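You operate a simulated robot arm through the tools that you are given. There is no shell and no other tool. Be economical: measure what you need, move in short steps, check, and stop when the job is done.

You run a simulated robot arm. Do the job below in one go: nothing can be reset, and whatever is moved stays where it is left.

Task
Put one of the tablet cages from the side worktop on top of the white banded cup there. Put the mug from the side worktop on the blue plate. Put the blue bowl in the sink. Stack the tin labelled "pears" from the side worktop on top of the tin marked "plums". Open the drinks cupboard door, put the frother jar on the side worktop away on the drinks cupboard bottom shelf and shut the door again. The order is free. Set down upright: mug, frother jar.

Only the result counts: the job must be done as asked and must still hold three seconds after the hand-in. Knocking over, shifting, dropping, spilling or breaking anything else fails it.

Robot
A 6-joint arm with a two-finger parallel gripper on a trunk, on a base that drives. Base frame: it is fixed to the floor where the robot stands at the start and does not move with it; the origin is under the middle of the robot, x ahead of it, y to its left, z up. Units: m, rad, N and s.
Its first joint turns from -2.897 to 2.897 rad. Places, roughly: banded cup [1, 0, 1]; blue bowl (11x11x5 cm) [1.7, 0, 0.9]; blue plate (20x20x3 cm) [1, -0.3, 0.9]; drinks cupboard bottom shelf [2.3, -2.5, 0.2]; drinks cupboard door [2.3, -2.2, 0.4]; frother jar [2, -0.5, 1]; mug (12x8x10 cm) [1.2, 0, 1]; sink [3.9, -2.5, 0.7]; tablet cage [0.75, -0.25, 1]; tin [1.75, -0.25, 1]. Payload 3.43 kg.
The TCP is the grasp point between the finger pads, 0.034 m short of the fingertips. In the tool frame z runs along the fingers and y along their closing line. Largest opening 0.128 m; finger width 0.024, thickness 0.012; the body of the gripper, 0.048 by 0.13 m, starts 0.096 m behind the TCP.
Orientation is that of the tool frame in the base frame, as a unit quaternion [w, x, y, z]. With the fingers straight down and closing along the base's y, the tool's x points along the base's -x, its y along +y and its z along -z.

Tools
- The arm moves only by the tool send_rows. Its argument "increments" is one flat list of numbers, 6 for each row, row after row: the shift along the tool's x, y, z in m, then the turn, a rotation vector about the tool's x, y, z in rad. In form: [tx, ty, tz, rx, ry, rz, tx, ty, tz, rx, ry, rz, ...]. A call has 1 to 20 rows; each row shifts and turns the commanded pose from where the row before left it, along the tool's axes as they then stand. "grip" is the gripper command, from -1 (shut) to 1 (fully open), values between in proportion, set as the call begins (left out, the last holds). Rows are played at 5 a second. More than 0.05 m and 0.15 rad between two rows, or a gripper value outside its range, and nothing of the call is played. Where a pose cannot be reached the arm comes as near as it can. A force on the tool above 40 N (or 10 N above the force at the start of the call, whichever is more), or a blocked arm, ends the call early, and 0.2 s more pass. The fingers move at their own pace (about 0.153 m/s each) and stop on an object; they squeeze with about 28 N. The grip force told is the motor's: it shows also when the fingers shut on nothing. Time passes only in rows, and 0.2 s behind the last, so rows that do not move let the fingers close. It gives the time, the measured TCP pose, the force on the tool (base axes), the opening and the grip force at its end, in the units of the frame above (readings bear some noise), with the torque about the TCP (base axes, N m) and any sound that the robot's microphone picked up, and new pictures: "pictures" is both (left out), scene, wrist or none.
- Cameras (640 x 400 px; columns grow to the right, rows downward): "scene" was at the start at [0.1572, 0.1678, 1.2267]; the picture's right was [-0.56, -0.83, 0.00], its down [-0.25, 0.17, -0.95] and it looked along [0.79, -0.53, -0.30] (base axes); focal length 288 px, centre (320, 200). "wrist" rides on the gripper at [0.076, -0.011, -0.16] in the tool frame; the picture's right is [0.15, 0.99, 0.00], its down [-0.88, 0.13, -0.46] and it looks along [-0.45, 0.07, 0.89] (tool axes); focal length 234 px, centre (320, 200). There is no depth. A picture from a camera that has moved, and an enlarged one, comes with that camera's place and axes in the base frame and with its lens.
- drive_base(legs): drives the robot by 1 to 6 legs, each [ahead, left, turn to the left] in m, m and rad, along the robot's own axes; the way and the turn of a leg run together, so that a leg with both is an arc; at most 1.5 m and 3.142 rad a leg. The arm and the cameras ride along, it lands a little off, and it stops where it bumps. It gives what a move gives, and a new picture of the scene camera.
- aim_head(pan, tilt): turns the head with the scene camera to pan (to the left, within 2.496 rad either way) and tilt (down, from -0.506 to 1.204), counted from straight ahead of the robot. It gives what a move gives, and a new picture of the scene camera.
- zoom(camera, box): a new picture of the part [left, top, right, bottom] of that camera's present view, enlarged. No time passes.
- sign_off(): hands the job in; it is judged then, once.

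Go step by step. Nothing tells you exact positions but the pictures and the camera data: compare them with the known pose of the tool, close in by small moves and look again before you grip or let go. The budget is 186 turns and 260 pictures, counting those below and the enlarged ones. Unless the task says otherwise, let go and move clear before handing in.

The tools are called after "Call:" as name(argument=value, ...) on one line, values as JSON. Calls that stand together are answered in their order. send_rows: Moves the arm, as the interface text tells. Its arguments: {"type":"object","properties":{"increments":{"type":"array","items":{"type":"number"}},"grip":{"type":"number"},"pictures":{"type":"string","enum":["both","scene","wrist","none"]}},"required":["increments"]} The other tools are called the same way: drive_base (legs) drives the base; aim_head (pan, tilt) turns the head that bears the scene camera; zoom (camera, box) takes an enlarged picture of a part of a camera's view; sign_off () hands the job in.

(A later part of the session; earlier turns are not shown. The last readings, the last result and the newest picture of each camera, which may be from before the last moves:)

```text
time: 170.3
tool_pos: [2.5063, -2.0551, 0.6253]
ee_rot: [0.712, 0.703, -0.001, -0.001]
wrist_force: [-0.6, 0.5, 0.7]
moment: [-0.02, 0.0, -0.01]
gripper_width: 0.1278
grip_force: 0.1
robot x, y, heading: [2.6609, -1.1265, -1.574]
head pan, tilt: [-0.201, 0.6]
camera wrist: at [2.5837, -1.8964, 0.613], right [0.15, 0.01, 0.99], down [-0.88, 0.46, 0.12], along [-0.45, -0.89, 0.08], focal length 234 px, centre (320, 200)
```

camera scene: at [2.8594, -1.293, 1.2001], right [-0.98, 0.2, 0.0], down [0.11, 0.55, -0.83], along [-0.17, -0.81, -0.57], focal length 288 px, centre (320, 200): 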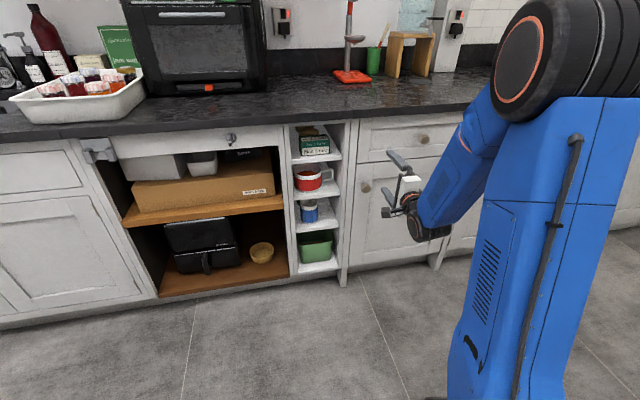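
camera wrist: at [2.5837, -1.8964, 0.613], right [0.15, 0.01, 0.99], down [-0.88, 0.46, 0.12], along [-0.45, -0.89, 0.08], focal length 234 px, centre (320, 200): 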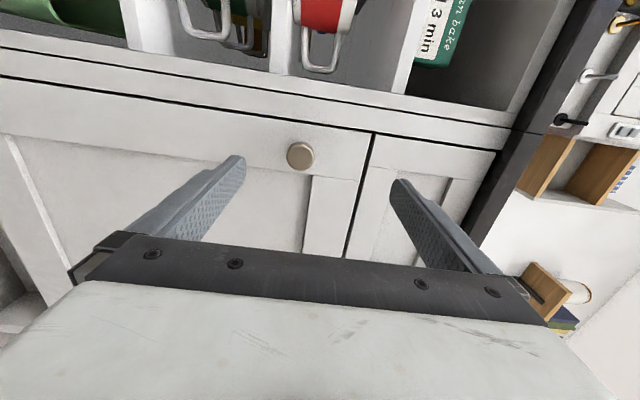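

Call:
send_rows(increments=[-0.004, -0.01, 0.025, 0, 0, 0, -0.004, -0.009, 0.025, 0, 0, 0, 0, 0, 0.01, 0, 0, 0, 0, 0, 0, 0, 0, 0], pictures="both")

```text
time: 171.3
tool_pos: [2.4979, -2.1141, 0.6081]
ee_rot: [0.712, 0.702, -0.001, 0.0]
wrist_force: [0.5, 0.3, -0.3]
moment: [-0.02, 0.01, -0.03]
gripper_width: 0.1281
grip_force: 0.2
robot x, y, heading: [2.6568, -1.1253, -1.578]
head pan, tilt: [-0.201, 0.6]
camera scene: at [2.8593, -1.2931, 1.2001], right [-0.98, 0.2, 0.0], down [0.11, 0.55, -0.82], along [-0.17, -0.81, -0.57], focal length 288 px, centre (320, 200)
camera wrist: at [2.5754, -1.9564, 0.594], right [0.15, 0.01, 0.99], down [-0.88, 0.46, 0.13], along [-0.45, -0.89, 0.08], focal length 234 px, centre (320, 200)
```

scene: 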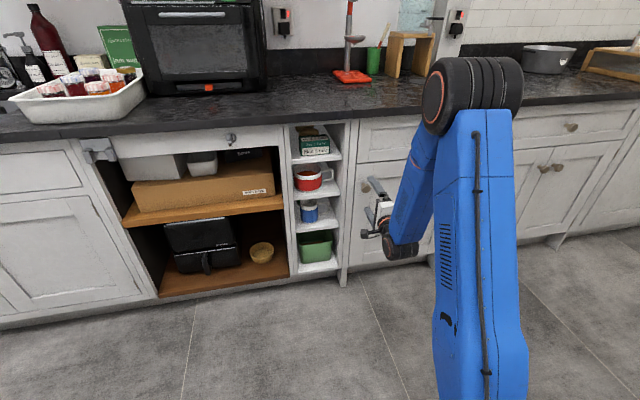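
wrist: 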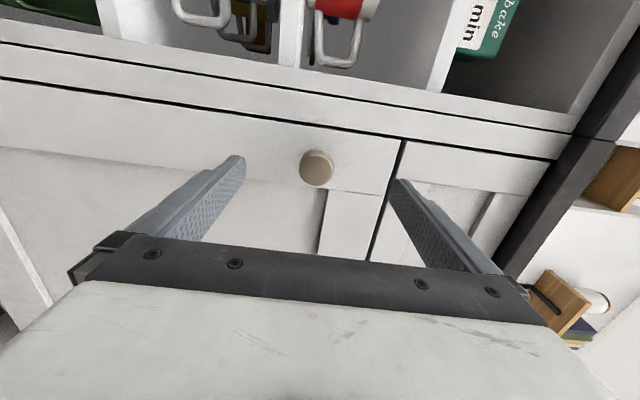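

Knob is on the tool axis. Advancing and closing.

Call:
send_rows(increments=[0.003, -0.002, 0.02, 0, 0, 0, 0, 0, 0.018, 0, 0, 0, 0, 0, 0, 0, 0, 0], pictures="wrist")

```text
time: 172.1
tool_pos: [2.5002, -2.1521, 0.6057]
ee_rot: [0.711, 0.703, -0.001, -0.001]
wrist_force: [0.3, -0.1, -0.1]
moment: [0.0, 0.0, 0.0]
gripper_width: 0.1281
grip_force: 0.0
robot x, y, heading: [2.6564, -1.1274, -1.573]
head pan, tilt: [-0.201, 0.6]
camera wrist: at [2.5781, -1.9939, 0.5924], right [0.15, 0.01, 0.99], down [-0.88, 0.46, 0.13], along [-0.45, -0.89, 0.08], focal length 234 px, centre (320, 200)
```

wrist: 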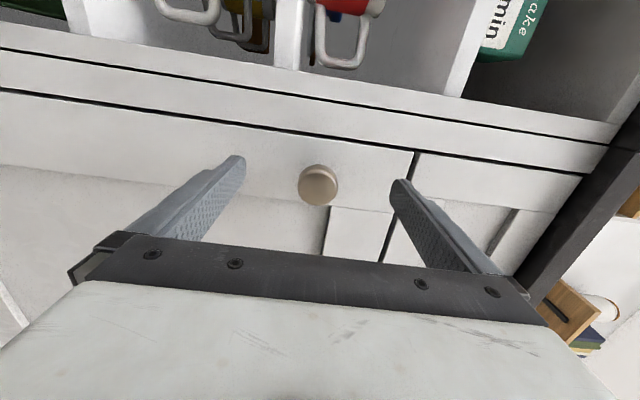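

Call:
send_rows(increments=[0, 0, 0.011, 0, 0, 0, 0, 0, 0, 0, 0, 0], pictures="none")

Call:
send_rows(increments=[0, 0, 0, 0, 0, 0, 0, 0, 0, 0, 0, 0, 0, 0, 0, 0, 0, 0, 0, 0, 0, 0, 0, 0], grip=-1, pictures="wrist")

```text
time: 172.7
tool_pos: [2.5016, -2.1619, 0.6059]
ee_rot: [0.711, 0.703, -0.002, -0.001]
wrist_force: [-0.3, 0.3, -0.3]
moment: [0.02, 0.0, 0.04]
gripper_width: 0.1282
grip_force: 0.0
robot x, y, heading: [2.6566, -1.128, -1.572]
head pan, tilt: [-0.201, 0.6]
```

```text
time: 173.7
tool_pos: [2.5001, -2.1626, 0.6055]
ee_rot: [0.71, 0.704, 0.0, -0.001]
wrist_force: [1.6, 0.7, -7.4]
moment: [0.23, -0.06, -0.27]
gripper_width: 0.0356
grip_force: 44.8
robot x, y, heading: [2.6573, -1.1258, -1.573]
head pan, tilt: [-0.201, 0.6]
camera wrist: at [2.5782, -2.0039, 0.5917], right [0.15, 0.01, 0.99], down [-0.88, 0.46, 0.13], along [-0.45, -0.89, 0.08], focal length 234 px, centre (320, 200)
```

wrist: 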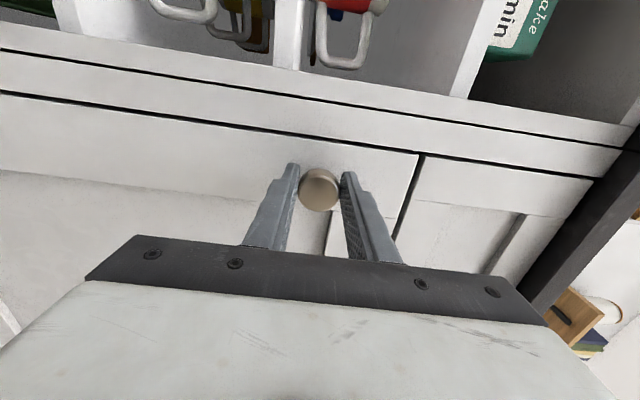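

Knob gripped. Pulling along the hinge arc, turning the gripper with the door.

Call:
send_rows(increments=[-0.0041, 0, -0.032, 0, 0.08, 0, -0.0041, 0, -0.032, 0, 0.08, 0, -0.0041, 0, -0.032, 0, 0.08, 0, 0, 0, 0, 0, 0, 0], pictures="both")

```text
time: 174.7
tool_pos: [2.4785, -2.0675, 0.6042]
ee_rot: [0.706, 0.698, 0.083, 0.082]
wrist_force: [-23.8, -7.0, -0.5]
moment: [0.02, -0.14, -0.6]
gripper_width: 0.0355
grip_force: 45.1
robot x, y, heading: [2.66, -1.1247, -1.573]
head pan, tilt: [-0.201, 0.6]
camera scene: at [2.8585, -1.2935, 1.2001], right [-0.98, 0.2, 0.0], down [0.12, 0.55, -0.82], along [-0.17, -0.81, -0.57], focal length 288 px, centre (320, 200)
camera wrist: at [2.517, -1.8951, 0.5909], right [0.14, 0.05, 0.99], down [-0.96, 0.24, 0.13], along [-0.23, -0.97, 0.08], focal length 234 px, centre (320, 200)
```

scene: 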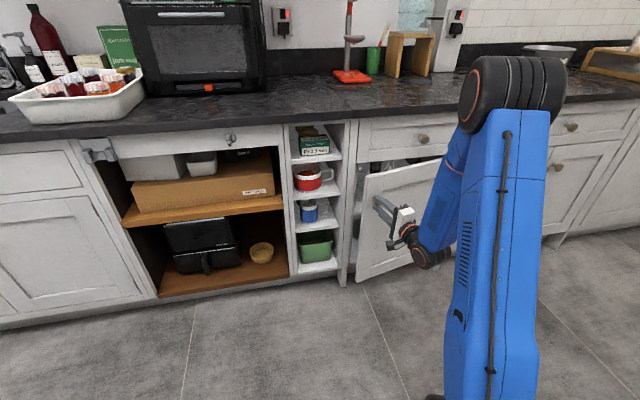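
wrist: 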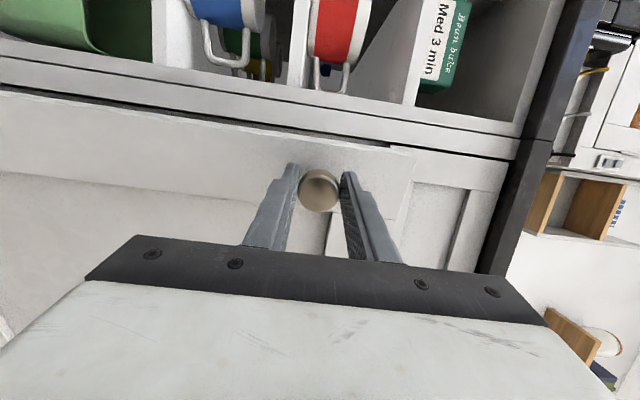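

Door opens. I'm pulling slightly outward; adding a small correction and continuing.

Call:
send_rows(increments=[-0.003, 0, 0, 0, 0, 0, -0.0056, 0, -0.0315, 0, 0.08, 0, -0.0056, 0, -0.0315, 0, 0.08, 0, -0.0056, 0, -0.0315, 0, 0.08, 0, 0, 0, 0, 0, 0, 0], pictures="scene")

```text
time: 175.9
tool_pos: [2.4357, -1.9819, 0.6041]
ee_rot: [0.691, 0.683, 0.17, 0.166]
wrist_force: [29.6, 13.9, 23.3]
moment: [-0.7, -0.05, 0.98]
gripper_width: 0.0357
grip_force: 45.5
robot x, y, heading: [2.6565, -1.1284, -1.575]
head pan, tilt: [-0.201, 0.6]
camera scene: at [2.8603, -1.292, 1.2001], right [-0.98, 0.2, 0.0], down [0.11, 0.55, -0.83], along [-0.17, -0.81, -0.56], focal length 288 px, centre (320, 200)
```

scene: 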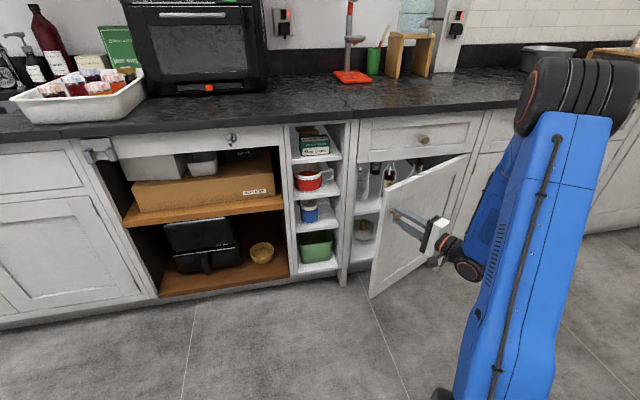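

Call:
send_rows(increments=[0.002, 0, 0, 0, 0, 0, -0.0045, 0, -0.0315, 0, 0.08, 0, -0.0045, 0, -0.0315, 0, 0.08, 0, -0.0045, 0, -0.0315, 0, 0.08, 0, 0, 0, 0, 0, 0, 0], pictures="scene")

```text
time: 176.7
tool_pos: [2.4012, -1.9376, 0.6045]
ee_rot: [0.68, 0.668, 0.216, 0.213]
wrist_force: [4.5, 5.2, 15.2]
moment: [-0.35, -0.36, -0.46]
gripper_width: 0.0355
grip_force: 45.3
robot x, y, heading: [2.6573, -1.1294, -1.572]
head pan, tilt: [-0.201, 0.6]
stopped in row 3: the force on the tool passed its limit (the readings are from after the stop); the commanded pose is now the measured one
camera scene: at [2.8595, -1.2923, 1.2001], right [-0.98, 0.2, 0.0], down [0.11, 0.55, -0.83], along [-0.17, -0.81, -0.56], focal length 288 px, centre (320, 200)
```

scene: 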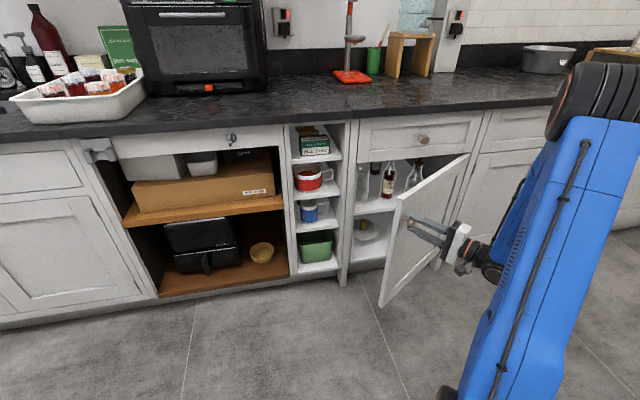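

Arc fits hinge (2.0975,-2.205), radius 0.405. Continuing with matched steps.

Call:
send_rows(increments=[-0.0047, 0, -0.0321, 0, 0.08, 0, -0.0047, 0, -0.0321, 0, 0.08, 0, -0.0047, 0, -0.0321, 0, 0.08, 0, -0.0047, 0, -0.0321, 0, 0.08, 0, 0, 0, 0, 0, 0, 0], pictures="scene")

```text
time: 177.2
tool_pos: [2.3716, -1.9054, 0.6046]
ee_rot: [0.667, 0.655, 0.253, 0.251]
wrist_force: [4.0, 6.6, 11.7]
moment: [-0.21, -0.23, -0.74]
gripper_width: 0.0356
grip_force: 44.7
robot x, y, heading: [2.6559, -1.127, -1.575]
head pan, tilt: [-0.201, 0.6]
stopped in row 2: the force on the tool passed its limit (the readings are from after the stop); the commanded pose is now the measured one
camera scene: at [2.8598, -1.2921, 1.2001], right [-0.98, 0.2, 0.0], down [0.11, 0.55, -0.83], along [-0.17, -0.81, -0.56], focal length 288 px, centre (320, 200)
```

scene: 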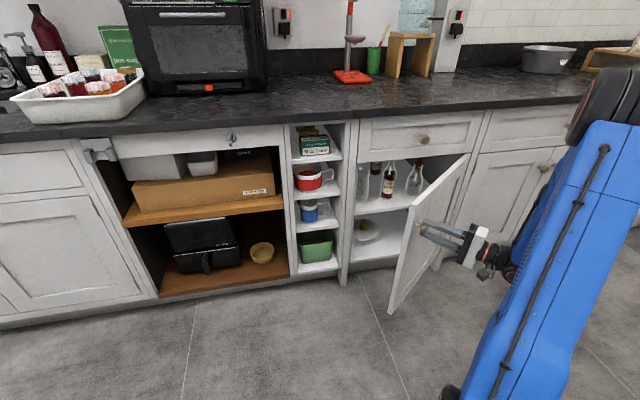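

Call:
send_rows(increments=[-0.002, 0, -0.0161, 0, 0.04, 0, -0.002, 0, -0.0161, 0, 0.04, 0, -0.002, 0, -0.0161, 0, 0.04, 0, -0.002, 0, -0.0161, 0, 0.04, 0, -0.002, 0, -0.0161, 0, 0.04, 0, -0.002, 0, -0.0161, 0, 0.04, 0, -0.002, 0, -0.0161, 0, 0.04, 0, -0.002, 0, -0.0161, 0, 0.04, 0, 0, 0, 0, 0, 0, 0], pictures="scene")

```text
time: 178.3
tool_pos: [2.3186, -1.8628, 0.6032]
ee_rot: [0.643, 0.631, 0.308, 0.305]
wrist_force: [4.1, 7.6, 13.6]
moment: [-0.43, -0.46, -0.62]
gripper_width: 0.036
grip_force: 44.9
robot x, y, heading: [2.656, -1.1255, -1.579]
head pan, tilt: [-0.201, 0.6]
stopped in row 5: the force on the tool passed its limit (the readings are from after the stop); the commanded pose is now the measured one
camera scene: at [2.86, -1.2919, 1.2001], right [-0.98, 0.2, 0.0], down [0.11, 0.55, -0.83], along [-0.17, -0.81, -0.56], focal length 288 px, centre (320, 200)
```

scene: 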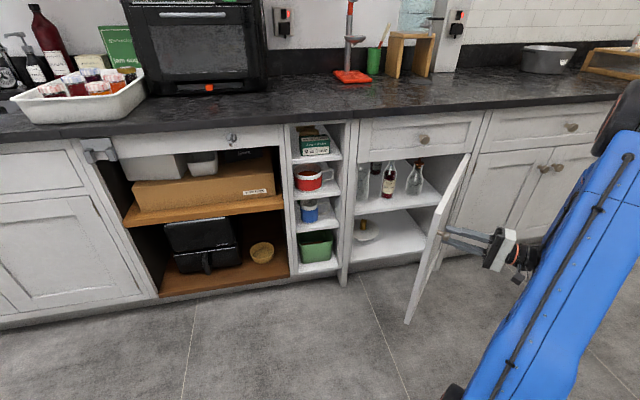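

Call:
send_rows(increments=[-0.002, 0, -0.0161, 0, 0.04, 0, -0.002, 0, -0.0161, 0, 0.04, 0, -0.002, 0, -0.0161, 0, 0.04, 0, -0.002, 0, -0.0161, 0, 0.04, 0, -0.002, 0, -0.0161, 0, 0.04, 0, -0.002, 0, -0.0161, 0, 0.04, 0, -0.002, 0, -0.0161, 0, 0.04, 0, -0.002, 0, -0.0161, 0, 0.04, 0, 0, 0, 0, 0, 0, 0], pictures="none")

Call:
send_rows(increments=[-0.002, 0, -0.0161, 0, 0.04, 0, -0.002, 0, -0.0161, 0, 0.04, 0, -0.002, 0, -0.0161, 0, 0.04, 0, -0.002, 0, -0.0161, 0, 0.04, 0, -0.002, 0, -0.0161, 0, 0.04, 0, -0.002, 0, -0.0161, 0, 0.04, 0, 0, 0, 0, 0, 0, 0], pictures="scene")

```text
time: 178.9
tool_pos: [2.2965, -1.8477, 0.6048]
ee_rot: [0.633, 0.62, 0.328, 0.326]
wrist_force: [2.5, 6.0, 12.4]
moment: [-0.2, -0.51, -0.64]
gripper_width: 0.0355
grip_force: 45.5
robot x, y, heading: [2.6577, -1.1248, -1.578]
head pan, tilt: [-0.201, 0.6]
stopped in row 2: the force on the tool passed its limit (the readings are from after the stop); the commanded pose is now the measured one
```

```text
time: 179.9
tool_pos: [2.2381, -1.8192, 0.605]
ee_rot: [0.604, 0.592, 0.378, 0.375]
wrist_force: [3.1, 7.9, 11.3]
moment: [-0.04, -0.53, -0.41]
gripper_width: 0.0357
grip_force: 44.7
robot x, y, heading: [2.6584, -1.1221, -1.569]
head pan, tilt: [-0.201, 0.6]
stopped in row 5: the force on the tool passed its limit (the readings are from after the stop); the commanded pose is now the measured one
camera scene: at [2.8604, -1.2914, 1.2001], right [-0.98, 0.2, 0.0], down [0.11, 0.55, -0.83], along [-0.17, -0.81, -0.56], focal length 288 px, centre (320, 200)
```

scene: 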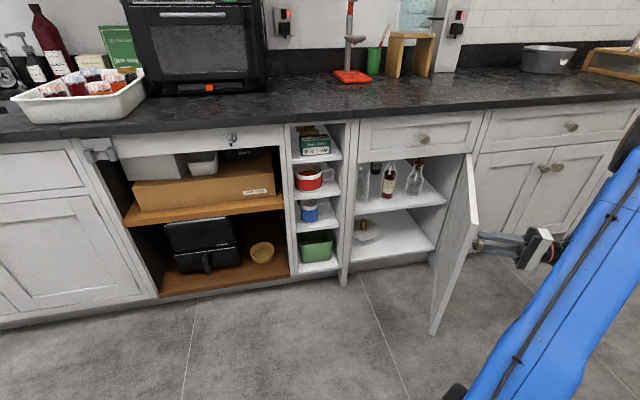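

Call:
send_rows(increments=[-0.002, 0, -0.0161, 0, 0.04, 0, -0.002, 0, -0.0161, 0, 0.04, 0, -0.002, 0, -0.0161, 0, 0.04, 0, -0.002, 0, -0.0161, 0, 0.04, 0, -0.002, 0, -0.0161, 0, 0.04, 0, 0, 0, 0, 0, 0, 0], pictures="none")

Call:
send_rows(increments=[-0.002, 0, -0.0161, 0, 0.04, 0, -0.002, 0, -0.0161, 0, 0.04, 0, -0.002, 0, -0.0161, 0, 0.04, 0, -0.002, 0, -0.0161, 0, 0.04, 0, -0.002, 0, -0.0161, 0, 0.04, 0, 0, 0, 0, 0, 0, 0], pictures="scene")

```text
time: 181.1
tool_pos: [2.1662, -1.8048, 0.6042]
ee_rot: [0.569, 0.554, 0.435, 0.424]
wrist_force: [-6.3, -16.0, 10.3]
moment: [0.01, -0.27, -0.56]
gripper_width: 0.0297
grip_force: 45.0
out of reach, approached as far as the arm can: row 5
robot x, y, heading: [2.6616, -1.1256, -1.57]
head pan, tilt: [-0.201, 0.6]
stopped in row 5: the force on the tool passed its limit (the readings are from after the stop); the commanded pose is now the measured one
```

```text
time: 181.4
tool_pos: [2.1641, -1.8085, 0.6063]
ee_rot: [0.568, 0.553, 0.438, 0.423]
wrist_force: [-16.7, -47.8, 15.9]
moment: [0.18, -0.17, -1.13]
gripper_width: 0.023
grip_force: 45.0
out of reach, approached as far as the arm can: row 1
robot x, y, heading: [2.6592, -1.1243, -1.574]
head pan, tilt: [-0.201, 0.6]
stopped in row 1: the force on the tool passed its limit (the readings are from after the stop); the commanded pose is now the measured one
camera scene: at [2.8597, -1.2938, 1.2], right [-0.98, 0.2, 0.0], down [0.11, 0.55, -0.82], along [-0.17, -0.81, -0.57], focal length 288 px, centre (320, 200)
```

scene: 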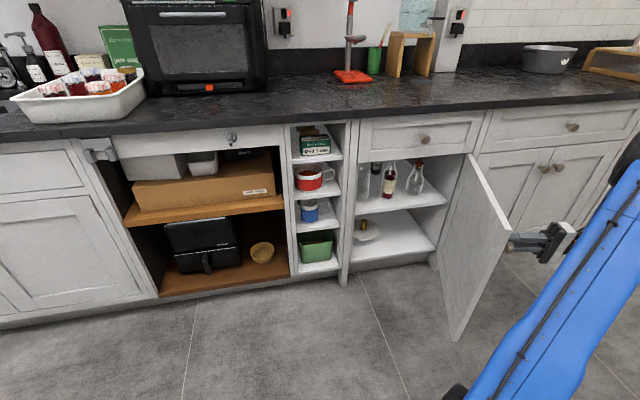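

Door is open about 75°. Releasing the knob, backing off and rising clear.

Call:
send_rows(increments=[0, 0, 0, 0, 0, 0, 0, 0, 0, 0, 0, 0, 0, 0, 0, 0, 0, 0, 0, 0, -0.03, 0, 0, 0, 0, 0, -0.03, 0, 0, 0, 0, 0, -0.02, 0, 0, 0, 0, 0, 0, 0, 0, 0], grip=1, pictures="scene")

```text
time: 183.0
tool_pos: [2.1343, -1.7857, 0.5702]
ee_rot: [0.567, 0.558, 0.438, 0.42]
wrist_force: [0.3, 0.1, -0.5]
moment: [0.02, -0.02, 0.0]
gripper_width: 0.1281
grip_force: 0.0
out of reach, approached as far as the arm can: row 4, 5, 6
robot x, y, heading: [2.6569, -1.1259, -1.572]
head pan, tilt: [-0.201, 0.6]
camera scene: at [2.8599, -1.2927, 1.2001], right [-0.98, 0.2, 0.0], down [0.11, 0.55, -0.82], along [-0.17, -0.81, -0.57], focal length 288 px, centre (320, 200)
```

scene: 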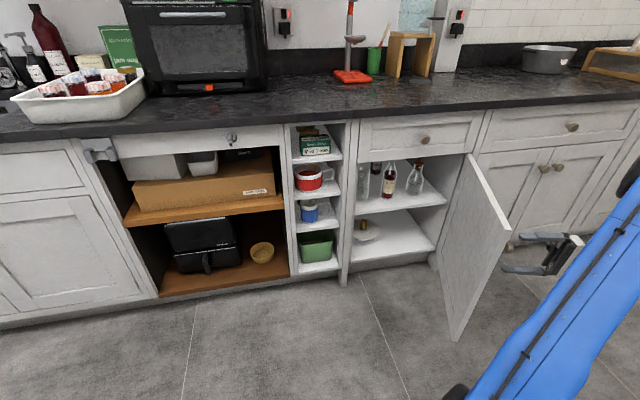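

Call:
send_rows(increments=[0.04, 0, 0, 0, 0, 0, 0.04, 0, 0, 0, 0, 0, 0.04, 0, 0, 0, 0, 0, 0.03, 0, 0, 0, 0, 0, 0, 0, 0, 0, 0, 0], pictures="both")

```text
time: 184.2
tool_pos: [2.1736, -1.6417, 0.5665]
ee_rot: [0.568, 0.553, 0.437, 0.425]
wrist_force: [-0.2, 0.6, -0.2]
moment: [0.01, -0.05, -0.03]
gripper_width: 0.128
grip_force: 0.0
robot x, y, heading: [2.656, -1.1271, -1.573]
head pan, tilt: [-0.201, 0.6]
camera scene: at [2.8599, -1.2927, 1.2001], right [-0.98, 0.2, 0.0], down [0.11, 0.55, -0.82], along [-0.17, -0.81, -0.57], focal length 288 px, centre (320, 200)
camera wrist: at [2.04, -1.5289, 0.5528], right [0.04, 0.17, 0.99], down [-0.67, -0.73, 0.15], along [0.74, -0.66, 0.08], focal length 234 px, centre (320, 200)
```

scene: 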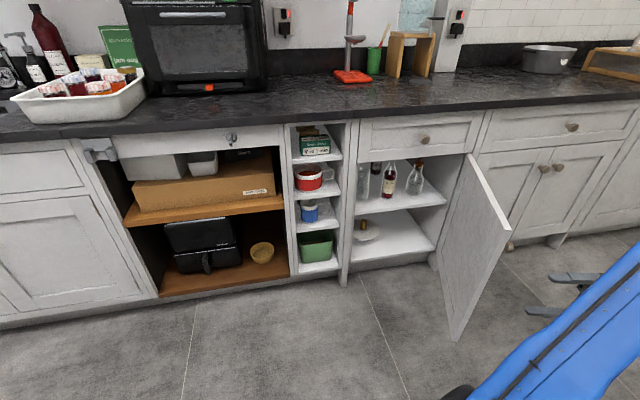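
wrist: 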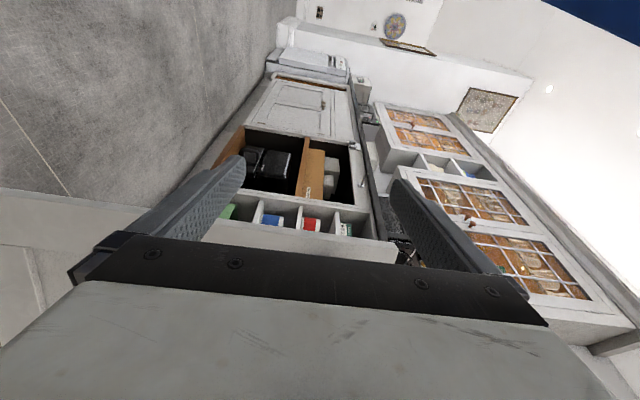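

Clear of the door. Unwinding the gripper while rising.

Call:
send_rows(increments=[0.01, 0.02, -0.01, 0, 0, 0, 0, 0.03, 0, 0, -0.1444, 0, 0, 0.03, 0, 0, -0.1444, 0, 0, 0.03, 0, 0, -0.1444, 0, 0, 0.03, 0, 0, -0.1444, 0, 0, 0.03, 0, 0, -0.1444, 0, 0, 0.03, 0, 0, -0.1444, 0, 0, 0.03, 0, 0, -0.1444, 0, 0, 0.03, 0, 0, -0.1444, 0, 0, 0.03, 0, 0, -0.1444, 0, 0.04, 0.02, 0, 0, 0, 0, 0.04, 0.02, 0, 0, 0, 0, 0.04, 0.02, 0, 0, 0, 0, 0.04, 0.02, 0, 0, 0, 0, 0, 0, 0, 0, 0, 0], pictures="scene")

```text
time: 187.4
tool_pos: [2.329, -1.6182, 0.9373]
ee_rot: [0.716, 0.698, 0.005, 0.004]
wrist_force: [0.1, 1.1, -0.5]
moment: [0.01, -0.01, 0.01]
gripper_width: 0.1282
grip_force: 0.0
robot x, y, heading: [2.6572, -1.1258, -1.573]
head pan, tilt: [-0.201, 0.6]
camera scene: at [2.8601, -1.2926, 1.2001], right [-0.98, 0.2, 0.0], down [0.11, 0.55, -0.83], along [-0.17, -0.81, -0.56], focal length 288 px, centre (320, 200)
```

scene: 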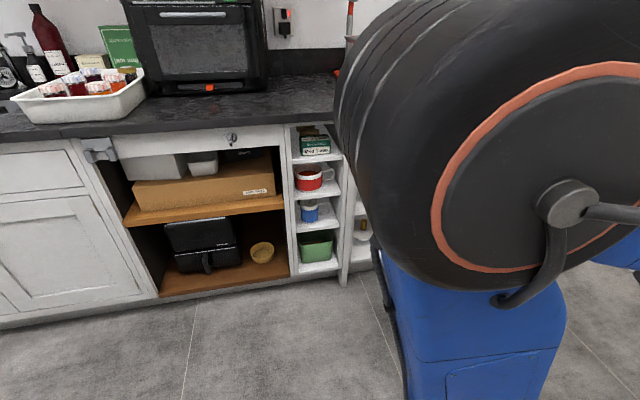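

Next I'll set the gripper to a 60° pitched, unrolled pose for carrying the jar (fingers closing sideways).

Call:
send_rows(increments=[0.045, 0.01, 0, 0, 0, 0, 0.045, 0.01, 0, 0, 0, 0, 0.045, 0.01, 0, 0, 0, 0, 0.045, 0.01, 0, 0, 0, 0, 0.045, 0.01, 0, 0, 0, 0, 0.045, 0.01, 0, 0, 0, 0, 0, 0, 0, 0, 0, 0], pictures="none")

Call:
send_rows(increments=[0, 0, 0, 0, 0, -0.1428, 0, 0, 0, 0, 0, -0.1428, 0, 0, 0, 0, 0, -0.1428, 0, 0, 0, 0, 0, -0.1428, 0, 0, 0, 0, 0, -0.1428, 0, 0, 0, 0, 0, -0.1428, 0, 0, 0, 0, 0, -0.1428, 0, 0, 0, 0, 0, -0.1428, 0, 0, 0, 0, 0, -0.1428, 0, 0, 0, 0, 0, -0.1428, 0, 0, 0, 0, 0, -0.1428, 0, 0, 0, 0, 0.13, 0, 0, 0, 0, 0, 0.13, 0, 0, 0, 0, 0, 0.13, 0, 0, 0, 0, 0, 0.13, 0, 0, 0, 0, 0, 0, 0], pictures="scene")

```text
time: 189.0
tool_pos: [2.522, -1.6144, 0.9947]
ee_rot: [0.714, 0.7, 0.013, 0.002]
wrist_force: [0.7, -0.2, 0.2]
moment: [0.0, -0.01, 0.0]
gripper_width: 0.1282
grip_force: 0.0
out of reach, approached as far as the arm can: row 2, 3, 4, 5, 6
robot x, y, heading: [2.6618, -1.1233, -1.574]
head pan, tilt: [-0.201, 0.6]
```

```text
time: 192.4
tool_pos: [2.5514, -1.6299, 1.0071]
ee_rot: [0.364, 0.603, 0.611, -0.361]
wrist_force: [0.2, 0.9, -0.3]
moment: [-0.01, 0.04, -0.02]
gripper_width: 0.128
grip_force: 0.1
out of reach, approached as far as the arm can: row 1
robot x, y, heading: [2.659, -1.1224, -1.575]
head pan, tilt: [-0.201, 0.6]
camera scene: at [2.8601, -1.2929, 1.2], right [-0.98, 0.2, 0.0], down [0.11, 0.55, -0.83], along [-0.17, -0.81, -0.56], focal length 288 px, centre (320, 200)
```

scene: 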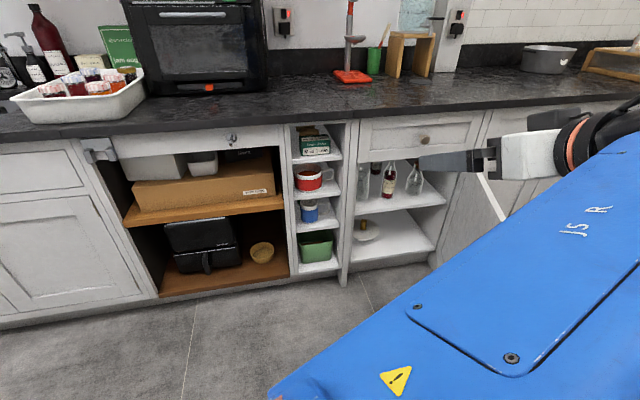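

Call:
zoom(camera="scene", box=[335, 130, 515, 350])

Call:
drive_base(legs=[[0, -0.7, 0], [0, 0, 3.14]])

Call:
aim_head(pan=0.0, tilt=0.5)

```text
1.82 times, centred on (425, 240) of scene
camera zoom: at [2.8601, -1.2929, 1.2], right [-0.98, 0.2, 0.0], down [0.11, 0.55, -0.83], along [-0.17, -0.81, -0.56], focal length 524 px, centre (129, 127)
```

zoom: 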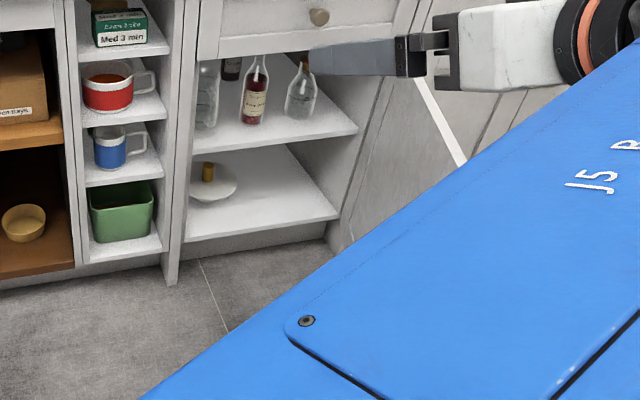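

```text
time: 203.6
tool_pos: [2.0736, -0.6217, 1.0066]
ee_rot: [0.365, -0.603, 0.611, 0.36]
wrist_force: [1.1, -0.3, 0.3]
moment: [0.01, 0.0, -0.03]
gripper_width: 0.1281
grip_force: 0.0
robot x, y, heading: [1.9563, -1.1226, 1.543]
head pan, tilt: [-0.201, 0.6]
camera scene: at [1.7563, -0.95, 1.2], right [0.97, -0.23, 0.0], down [-0.13, -0.55, -0.83], along [0.19, 0.8, -0.56], focal length 288 px, centre (320, 200)
```

scene: 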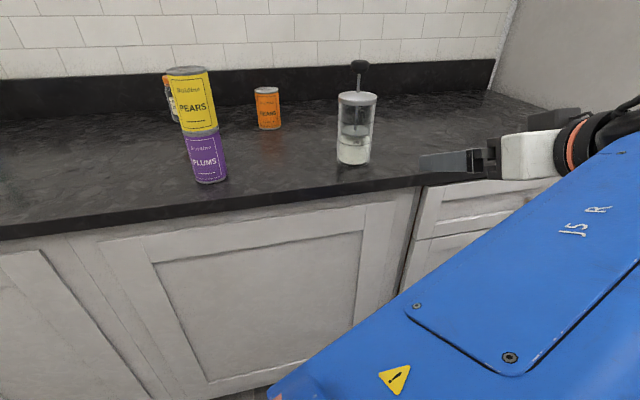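

```text
time: 204.3
tool_pos: [2.0745, -0.6217, 1.0077]
ee_rot: [0.366, -0.603, 0.611, 0.359]
wrist_force: [-0.2, -0.5, -0.1]
moment: [0.01, 0.01, 0.0]
gripper_width: 0.1278
grip_force: 0.0
robot x, y, heading: [1.9509, -1.1222, 1.541]
head pan, tilt: [0.0, 0.499]
camera scene: at [1.7389, -0.9451, 1.2091], right [1.0, -0.03, 0.0], down [-0.01, -0.48, -0.88], along [0.03, 0.88, -0.48], focal length 288 px, centre (320, 200)
```

scene: 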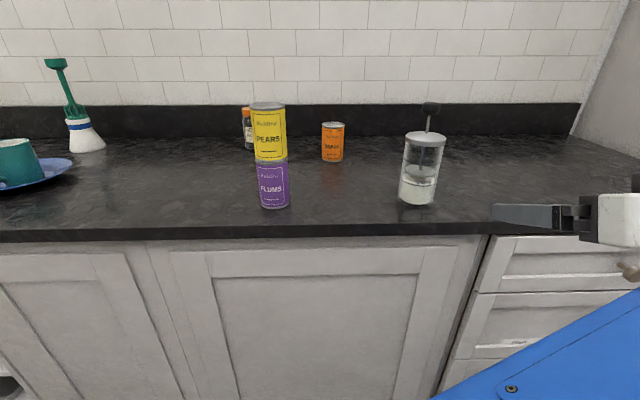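

The bottom shelf is at z≈0.20, with a lidded plate on its left side and free space on its right (x≈2.15–2.28). Jar is at about (1.965,-0.40). Straightening and moving to a pre-grasp pose.

Call:
drive_base(legs=[[0, 0, 0.03]])

Call:
send_rows(increments=[-0.021, 0.027, 0.0214, 0, 0, 0, -0.021, 0.027, 0.0214, 0, 0, 0, -0.021, 0.027, 0.0214, 0, 0, 0, -0.021, 0.027, 0.0214, 0, 0, 0, 0, 0, 0, 0, 0, 0], pictures="both")

```text
time: 205.1
tool_pos: [2.0585, -0.6193, 1.0066]
ee_rot: [-0.36, 0.612, -0.603, -0.364]
wrist_force: [0.7, -0.6, -0.8]
moment: [0.02, -0.03, -0.01]
gripper_width: 0.128
grip_force: 0.1
robot x, y, heading: [1.9564, -1.1246, 1.57]
head pan, tilt: [0.0, 0.499]
camera scene: at [1.7336, -0.9516, 1.2091], right [1.0, 0.0, 0.0], down [0.0, -0.48, -0.88], along [0.0, 0.88, -0.48], focal length 288 px, centre (320, 200)
```

scene: 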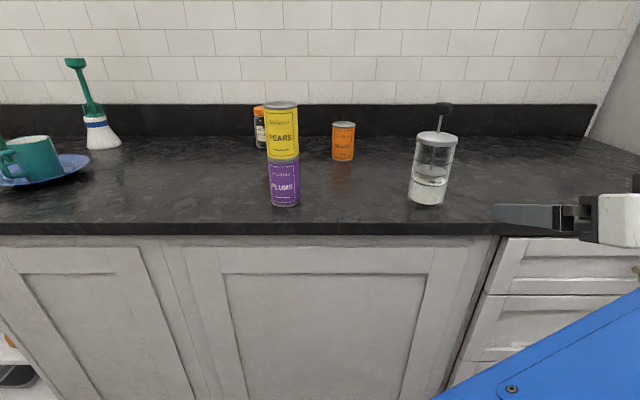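

```text
time: 205.7
tool_pos: [2.2261, -0.6861, 1.012]
ee_rot: [0.493, -0.293, 0.803, 0.16]
wrist_force: [0.4, 0.3, 0.2]
moment: [-0.03, 0.02, 0.01]
gripper_width: 0.1279
grip_force: 0.0
out of reach, approached as far as the arm can: row 2
robot x, y, heading: [1.9517, -1.1204, 1.57]
head pan, tilt: [0.0, 0.499]
stopped in row 2: the arm was blocked; the commanded pose is now the measured one
camera scene: at [1.7254, -0.9364, 1.205], right [1.0, 0.0, 0.01], down [0.01, -0.49, -0.87], along [0.0, 0.87, -0.49], focal length 288 px, centre (320, 200)
camera wrist: at [2.0962, -0.8059, 1.0193], right [-0.67, 0.72, -0.16], down [-0.1, 0.13, 0.99], along [0.74, 0.68, -0.01], focal length 234 px, centre (320, 200)
```

scene: 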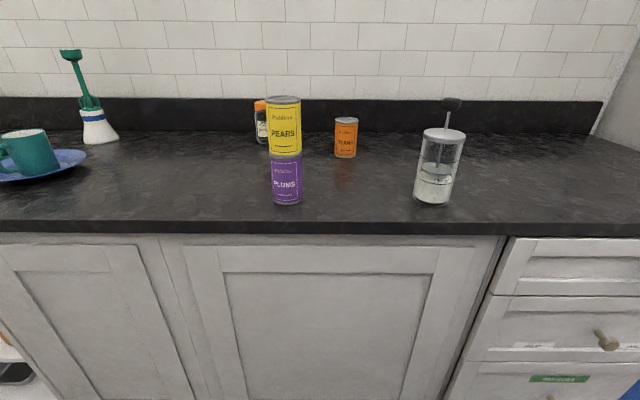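
wrist: 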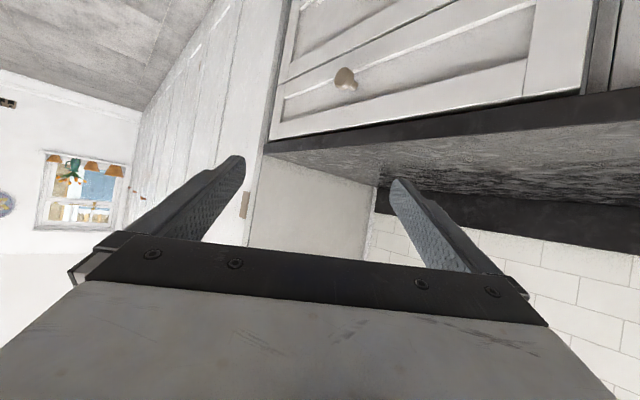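

The arm jumped into an odd configuration and got blocked. I'll look at the arm before doing anything.

Call:
aim_head(pan=-0.9, tilt=0.5)

Call:
aim_head(pan=-1.6, tilt=0.5)

```text
time: 206.8
tool_pos: [2.2254, -0.6855, 1.014]
ee_rot: [0.494, -0.292, 0.803, 0.159]
wrist_force: [0.0, 0.7, 0.7]
moment: [0.0, 0.01, 0.02]
gripper_width: 0.1281
grip_force: 0.1
robot x, y, heading: [1.9536, -1.1217, 1.569]
head pan, tilt: [-0.901, 0.499]
camera scene: at [1.7962, -0.9707, 1.2059], right [0.62, -0.78, 0.02], down [-0.37, -0.31, -0.88], along [0.69, 0.54, -0.48], focal length 288 px, centre (320, 200)
```

scene: 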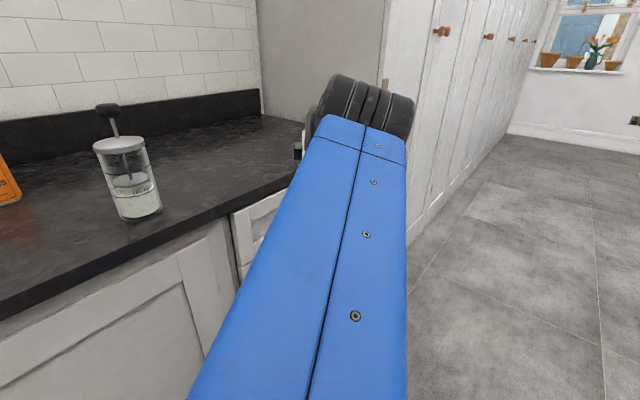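

```text
time: 207.9
tool_pos: [2.2254, -0.6859, 1.013]
ee_rot: [0.493, -0.292, 0.803, 0.16]
wrist_force: [-0.4, -0.2, 1.3]
moment: [0.01, -0.01, -0.01]
gripper_width: 0.1282
grip_force: 0.1
robot x, y, heading: [1.9553, -1.1231, 1.569]
head pan, tilt: [-1.6, 0.499]
camera scene: at [1.8157, -1.0301, 1.2069], right [-0.03, -1.0, 0.01], down [-0.47, 0.0, -0.88], along [0.88, -0.03, -0.47], focal length 288 px, centre (320, 200)
```

scene: 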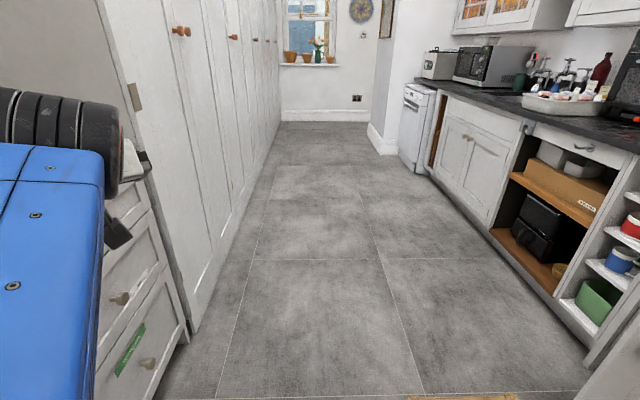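

The arm has folded so the gripper sits against its own elbow. I'll drive to open space (left and back) before untangling it.

Call:
drive_base(legs=[[-0.05, 0, 0], [0, 0.6, 0], [-0.2, 0, 0]])

Call:
send_rows(increments=[0, 0, -0.02, 0, 0, 0, 0, 0, -0.02, 0, 0, 0, 0, 0, 0, 0, 0, 0], pictures="both")

```text
time: 213.1
tool_pos: [1.6116, -0.9356, 1.0125]
ee_rot: [0.493, -0.29, 0.805, 0.158]
wrist_force: [-1.1, 0.6, 0.6]
moment: [-0.02, -0.04, 0.01]
gripper_width: 0.1278
grip_force: 0.1
robot x, y, heading: [1.337, -1.3704, 1.564]
head pan, tilt: [-1.6, 0.499]
camera scene: at [1.1993, -1.2791, 1.2069], right [-0.03, -1.0, 0.01], down [-0.47, 0.0, -0.88], along [0.88, -0.04, -0.47], focal length 288 px, centre (320, 200)
```

scene: 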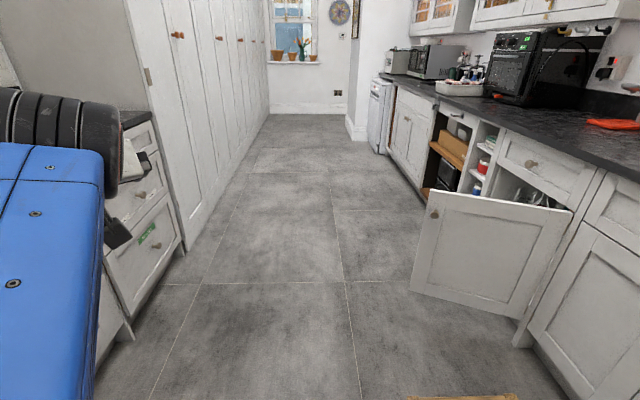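

```text
time: 213.9
tool_pos: [1.5937, -0.9703, 1.0273]
ee_rot: [0.48, -0.282, 0.815, 0.163]
wrist_force: [0.1, -0.4, 1.0]
moment: [0.03, 0.04, 0.07]
gripper_width: 0.128
grip_force: 0.1
out of reach, approached as far as the arm can: row 2
robot x, y, heading: [1.3383, -1.3729, 1.568]
head pan, tilt: [-1.6, 0.499]
camera scene: at [1.2076, -1.2944, 1.2091], right [-0.03, -1.0, 0.0], down [-0.48, 0.02, -0.88], along [0.88, -0.03, -0.48], focal length 288 px, centre (320, 200)
camera wrist: at [1.4617, -1.088, 1.0381], right [-0.67, 0.73, -0.13], down [-0.06, 0.13, 0.99], along [0.74, 0.67, -0.04], focal length 234 px, centre (320, 200)
```

scene: 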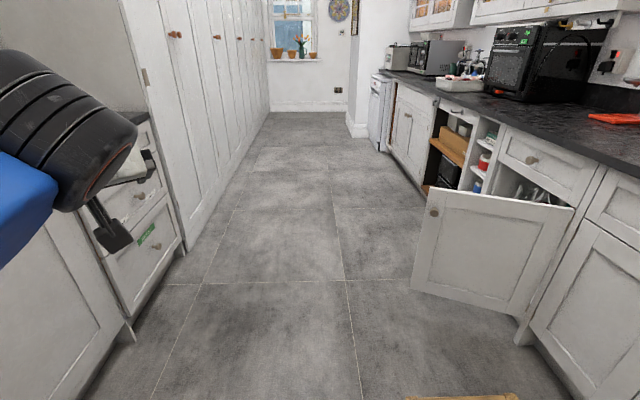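
wrist: 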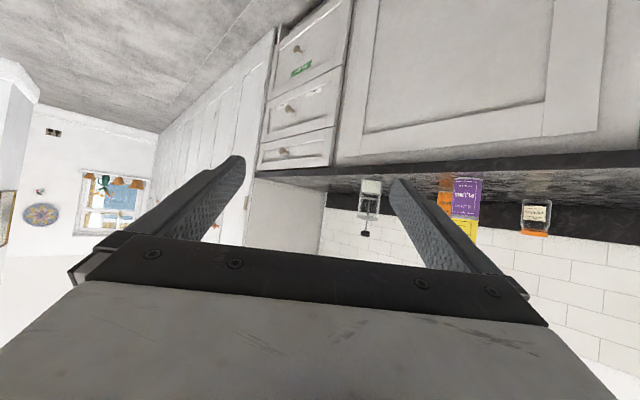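

Untangled from the head. Now rotating the tool back to vertical in place.

Call:
send_rows(increments=[0, 0, 0, 0, 0.13, 0, 0, 0, 0, 0, 0.13, 0, 0, 0, 0, 0, 0.13, 0, 0, 0, 0, 0, 0.13, 0, 0, 0, 0, 0, 0, 0], pictures="scene")

```text
time: 215.1
tool_pos: [1.6012, -1.0082, 1.0344]
ee_rot: [0.268, -0.32, 0.904, 0.089]
wrist_force: [-0.3, -1.2, 0.0]
moment: [0.0, 0.01, -0.01]
gripper_width: 0.128
grip_force: 0.1
out of reach, approached as far as the arm can: row 2, 3, 4
robot x, y, heading: [1.3385, -1.3735, 1.568]
head pan, tilt: [-1.6, 0.499]
camera scene: at [1.2077, -1.2943, 1.2091], right [-0.03, -1.0, 0.0], down [-0.48, 0.02, -0.88], along [0.88, -0.03, -0.48], focal length 288 px, centre (320, 200)
```

scene: 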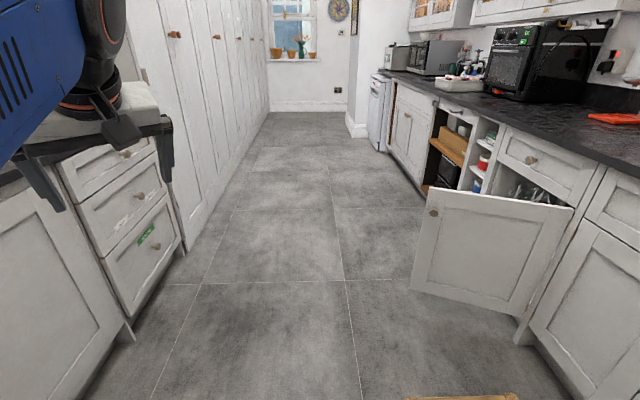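

Call:
send_rows(increments=[0, 0, 0, 0, 0.13, 0, 0, 0, 0, 0, 0.13, 0, 0, 0, 0, 0, 0.13, 0, 0, 0, 0, 0, 0.13, 0, 0, 0, 0, 0, 0, -0.127, 0, 0, 0, 0, 0, -0.127, 0, 0, 0, 0, 0, -0.127, 0, 0, 0, 0, 0, -0.127, 0, 0, 0, 0, 0, -0.127, 0, 0, 0, 0, 0, -0.127, 0, 0, 0, 0, 0, -0.127, 0, 0, 0, 0, 0, 0], pictures="none")

Call:
aim_head(pan=-0.7, tilt=0.4)

```text
time: 217.7
tool_pos: [1.596, -1.0737, 1.0345]
ee_rot: [0.174, -0.696, 0.697, -0.01]
wrist_force: [0.0, -0.4, 0.0]
moment: [-0.01, 0.02, 0.02]
gripper_width: 0.1282
grip_force: 0.1
out of reach, approached as far as the arm can: row 1, 2, 3, 4
robot x, y, heading: [1.3356, -1.3709, 1.569]
head pan, tilt: [-1.6, 0.499]
```

```text
time: 218.9
tool_pos: [1.595, -1.0737, 1.0348]
ee_rot: [0.173, -0.696, 0.697, -0.011]
wrist_force: [-0.3, 0.0, -0.2]
moment: [0.0, 0.0, 0.02]
gripper_width: 0.1279
grip_force: 0.1
robot x, y, heading: [1.3356, -1.3746, 1.568]
head pan, tilt: [-0.7, 0.4]
camera scene: at [1.1768, -1.2206, 1.2183], right [0.76, -0.65, 0.0], down [-0.25, -0.3, -0.92], along [0.6, 0.7, -0.39], focal length 288 px, centre (320, 200)
```

scene: 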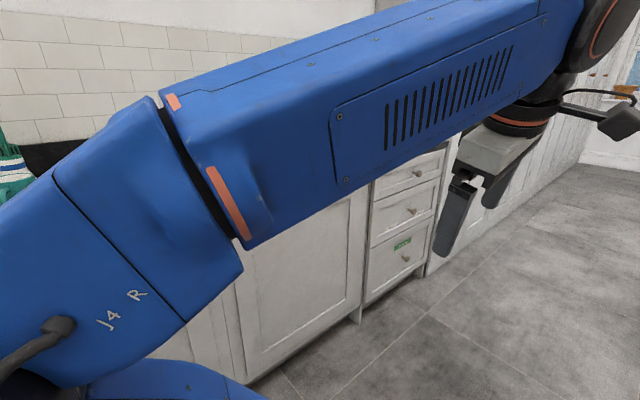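

The arm is now in a mirrored shoulder configuration. I'll bring the gripper across in front of the shoulder (right to left), which should restore the normal one; small steps first.

Call:
send_rows(increments=[-0.038, 0.001, 0.009, 0, 0, 0, -0.038, 0.001, 0.009, 0, 0, 0, -0.0014, 0.0435, -0.0115, 0, 0, 0, -0.0014, 0.0435, -0.0115, 0, 0, 0, 0, 0, 0, 0, 0, 0], pictures="scene")

```text
time: 220.1
tool_pos: [1.5009, -1.0569, 1.0341]
ee_rot: [0.172, -0.696, 0.697, -0.01]
wrist_force: [0.4, -0.1, -0.8]
moment: [-0.01, 0.02, 0.01]
gripper_width: 0.128
grip_force: 0.1
out of reach, approached as far as the arm can: row 1, 2, 3
robot x, y, heading: [1.3368, -1.3726, 1.567]
head pan, tilt: [-0.7, 0.4]
camera scene: at [1.1767, -1.2206, 1.2183], right [0.76, -0.65, 0.0], down [-0.25, -0.3, -0.92], along [0.6, 0.7, -0.39], focal length 288 px, centre (320, 200)
```

scene: 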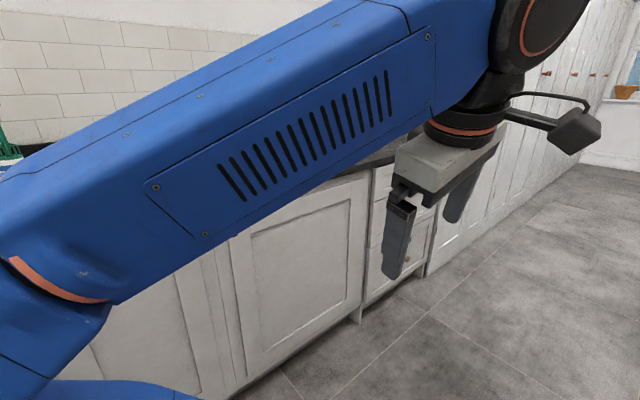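

This mirrored configuration keeps the arm clear when the gripper works to the robot's right, so I'll work on that side from now on. First, move the gripper out to the right and turn it to face that way.

Call:
send_rows(increments=[0.0013, -0.0435, 0.0115, 0, 0, 0, 0.0013, -0.0435, 0.0115, 0, 0, 0, 0.0013, -0.0435, 0.0115, 0, 0, 0, 0.0013, -0.0435, 0.0115, 0, 0, 0, 0.0013, -0.0435, 0.0115, 0, 0, 0, 0, 0, 0, 0, 0, 0.14, 0, 0, 0, 0, 0, 0.14, 0, 0, 0, 0, 0, 0.14, 0, 0, 0, 0, 0, 0.14, 0, 0, 0, 0, 0, 0.14, 0, 0, 0, 0, 0, 0.14, 0, 0, 0, 0, 0, 0], pictures="scene")

```text
time: 222.7
tool_pos: [1.7227, -1.0851, 1.035]
ee_rot: [0.165, -0.351, 0.919, 0.066]
wrist_force: [0.1, -0.3, 0.7]
moment: [-0.01, 0.01, -0.01]
gripper_width: 0.1282
grip_force: 0.1
out of reach, approached as far as the arm can: row 2, 3, 4, 5, 6
robot x, y, heading: [1.3407, -1.3743, 1.563]
head pan, tilt: [-0.7, 0.4]
camera scene: at [1.1768, -1.2205, 1.2183], right [0.76, -0.65, 0.0], down [-0.25, -0.3, -0.92], along [0.6, 0.7, -0.39], focal length 288 px, centre (320, 200)
```

scene: 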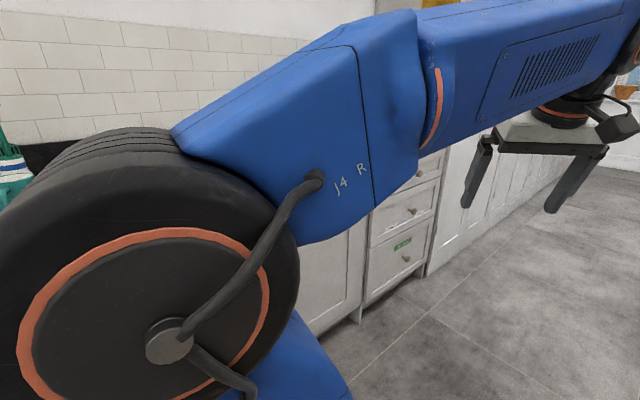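

Call:
send_rows(increments=[0, 0, 0, 0, 0, 0.146, 0, 0, 0, 0, 0, 0.146, 0, 0, 0, 0, 0, 0.146, 0, 0, 0, 0, 0, 0.146, 0, 0, 0, 0, 0, 0.146, 0, 0, 0, 0, 0, 0], pictures="none")

Call:
aim_head(pan=-1.5, tilt=0.4)

```text
time: 224.1
tool_pos: [1.7235, -1.0865, 1.0343]
ee_rot: [0.13, -0.001, 0.984, 0.12]
wrist_force: [0.6, 0.0, -0.4]
moment: [0.01, 0.0, -0.02]
gripper_width: 0.1279
grip_force: 0.1
robot x, y, heading: [1.3355, -1.3755, 1.569]
head pan, tilt: [-0.7, 0.4]
```

```text
time: 225.2
tool_pos: [1.7227, -1.0867, 1.0354]
ee_rot: [0.131, 0.0, 0.984, 0.121]
wrist_force: [0.0, -0.1, -0.5]
moment: [0.0, -0.01, 0.0]
gripper_width: 0.1278
grip_force: 0.2
robot x, y, heading: [1.3354, -1.3727, 1.569]
head pan, tilt: [-1.499, 0.4]
camera scene: at [1.2092, -1.2848, 1.2183], right [0.07, -1.0, 0.0], down [-0.39, -0.03, -0.92], along [0.92, 0.06, -0.39], focal length 288 px, centre (320, 200)
```

scene: 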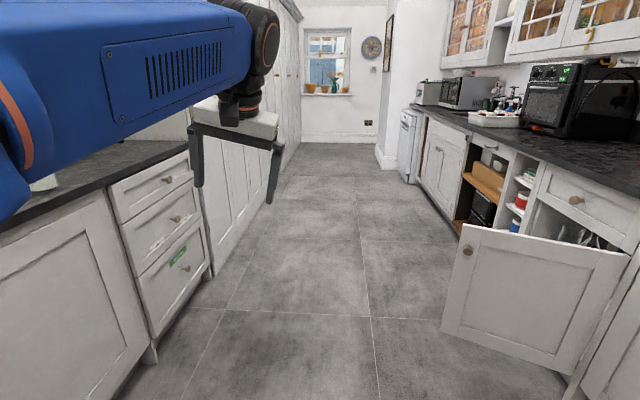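

Good: clear arm pose to the robot's right. I'll level the tool, then turn so the right side faces the worktop and drive next to the jar.

Call:
send_rows(increments=[0, 0, 0, 0.125, 0, 0, 0, 0, 0, 0.124, 0, 0, 0, 0, 0, 0, 0, 0], pictures="none")

Call:
drive_base(legs=[[0, 0, 1.571], [0, -0.22, 0], [-0.9, 0, 0], [0, -0.15, 0]])

Call:
aim_head(pan=-1.4, tilt=0.5)

```text
time: 226.0
tool_pos: [1.7227, -1.0861, 1.036]
ee_rot: [0.131, 0.0, 0.984, 0.12]
wrist_force: [0.6, -0.2, 0.4]
moment: [-0.01, -0.04, -0.03]
gripper_width: 0.128
grip_force: 0.0
out of reach, approached as far as the arm can: row 1, 2
robot x, y, heading: [1.338, -1.3704, 1.56]
head pan, tilt: [-1.499, 0.4]
```

```text
time: 236.9
tool_pos: [1.9462, -0.6076, 1.0354]
ee_rot: [-0.006, 0.7, -0.691, -0.178]
wrist_force: [-0.4, -0.7, -0.2]
moment: [-0.01, -0.01, -0.01]
gripper_width: 0.1279
grip_force: 0.1
robot x, y, heading: [2.2361, -0.9877, -3.131]
head pan, tilt: [-1.499, 0.4]
camera scene: at [2.1515, -1.1179, 1.2183], right [1.0, 0.08, 0.0], down [0.03, -0.39, -0.92], along [-0.07, 0.92, -0.39], focal length 288 px, centre (320, 200)
```

scene: 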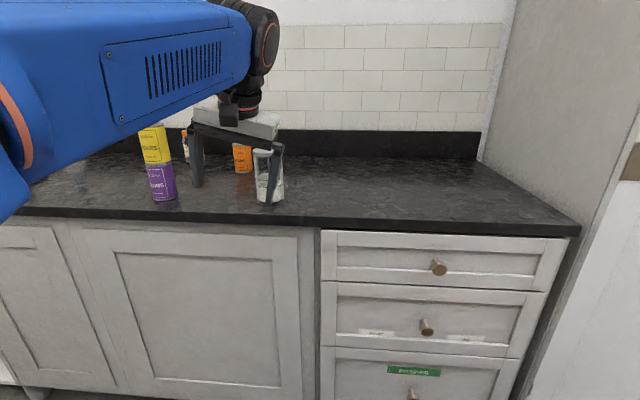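

```text
time: 237.6
tool_pos: [1.9468, -0.6064, 1.0365]
ee_rot: [-0.006, 0.7, -0.692, -0.177]
wrist_force: [-0.3, 0.6, 0.5]
moment: [0.02, 0.02, 0.0]
gripper_width: 0.1281
grip_force: 0.1
robot x, y, heading: [2.2369, -0.9882, -3.133]
head pan, tilt: [-1.4, 0.499]
camera scene: at [2.1427, -1.1207, 1.2092], right [0.98, 0.18, 0.0], down [0.09, -0.47, -0.88], along [-0.16, 0.86, -0.48], focal length 288 px, centre (320, 200)
```

scene: 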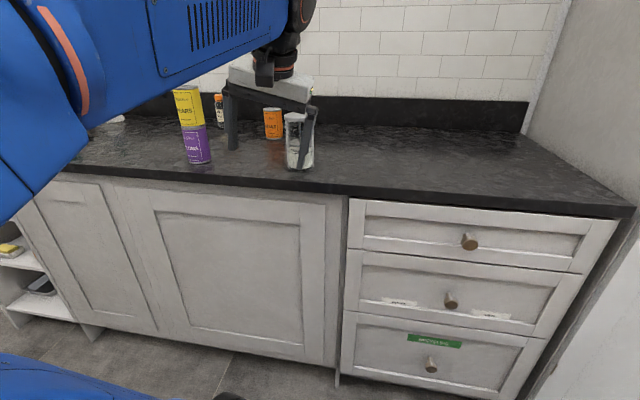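

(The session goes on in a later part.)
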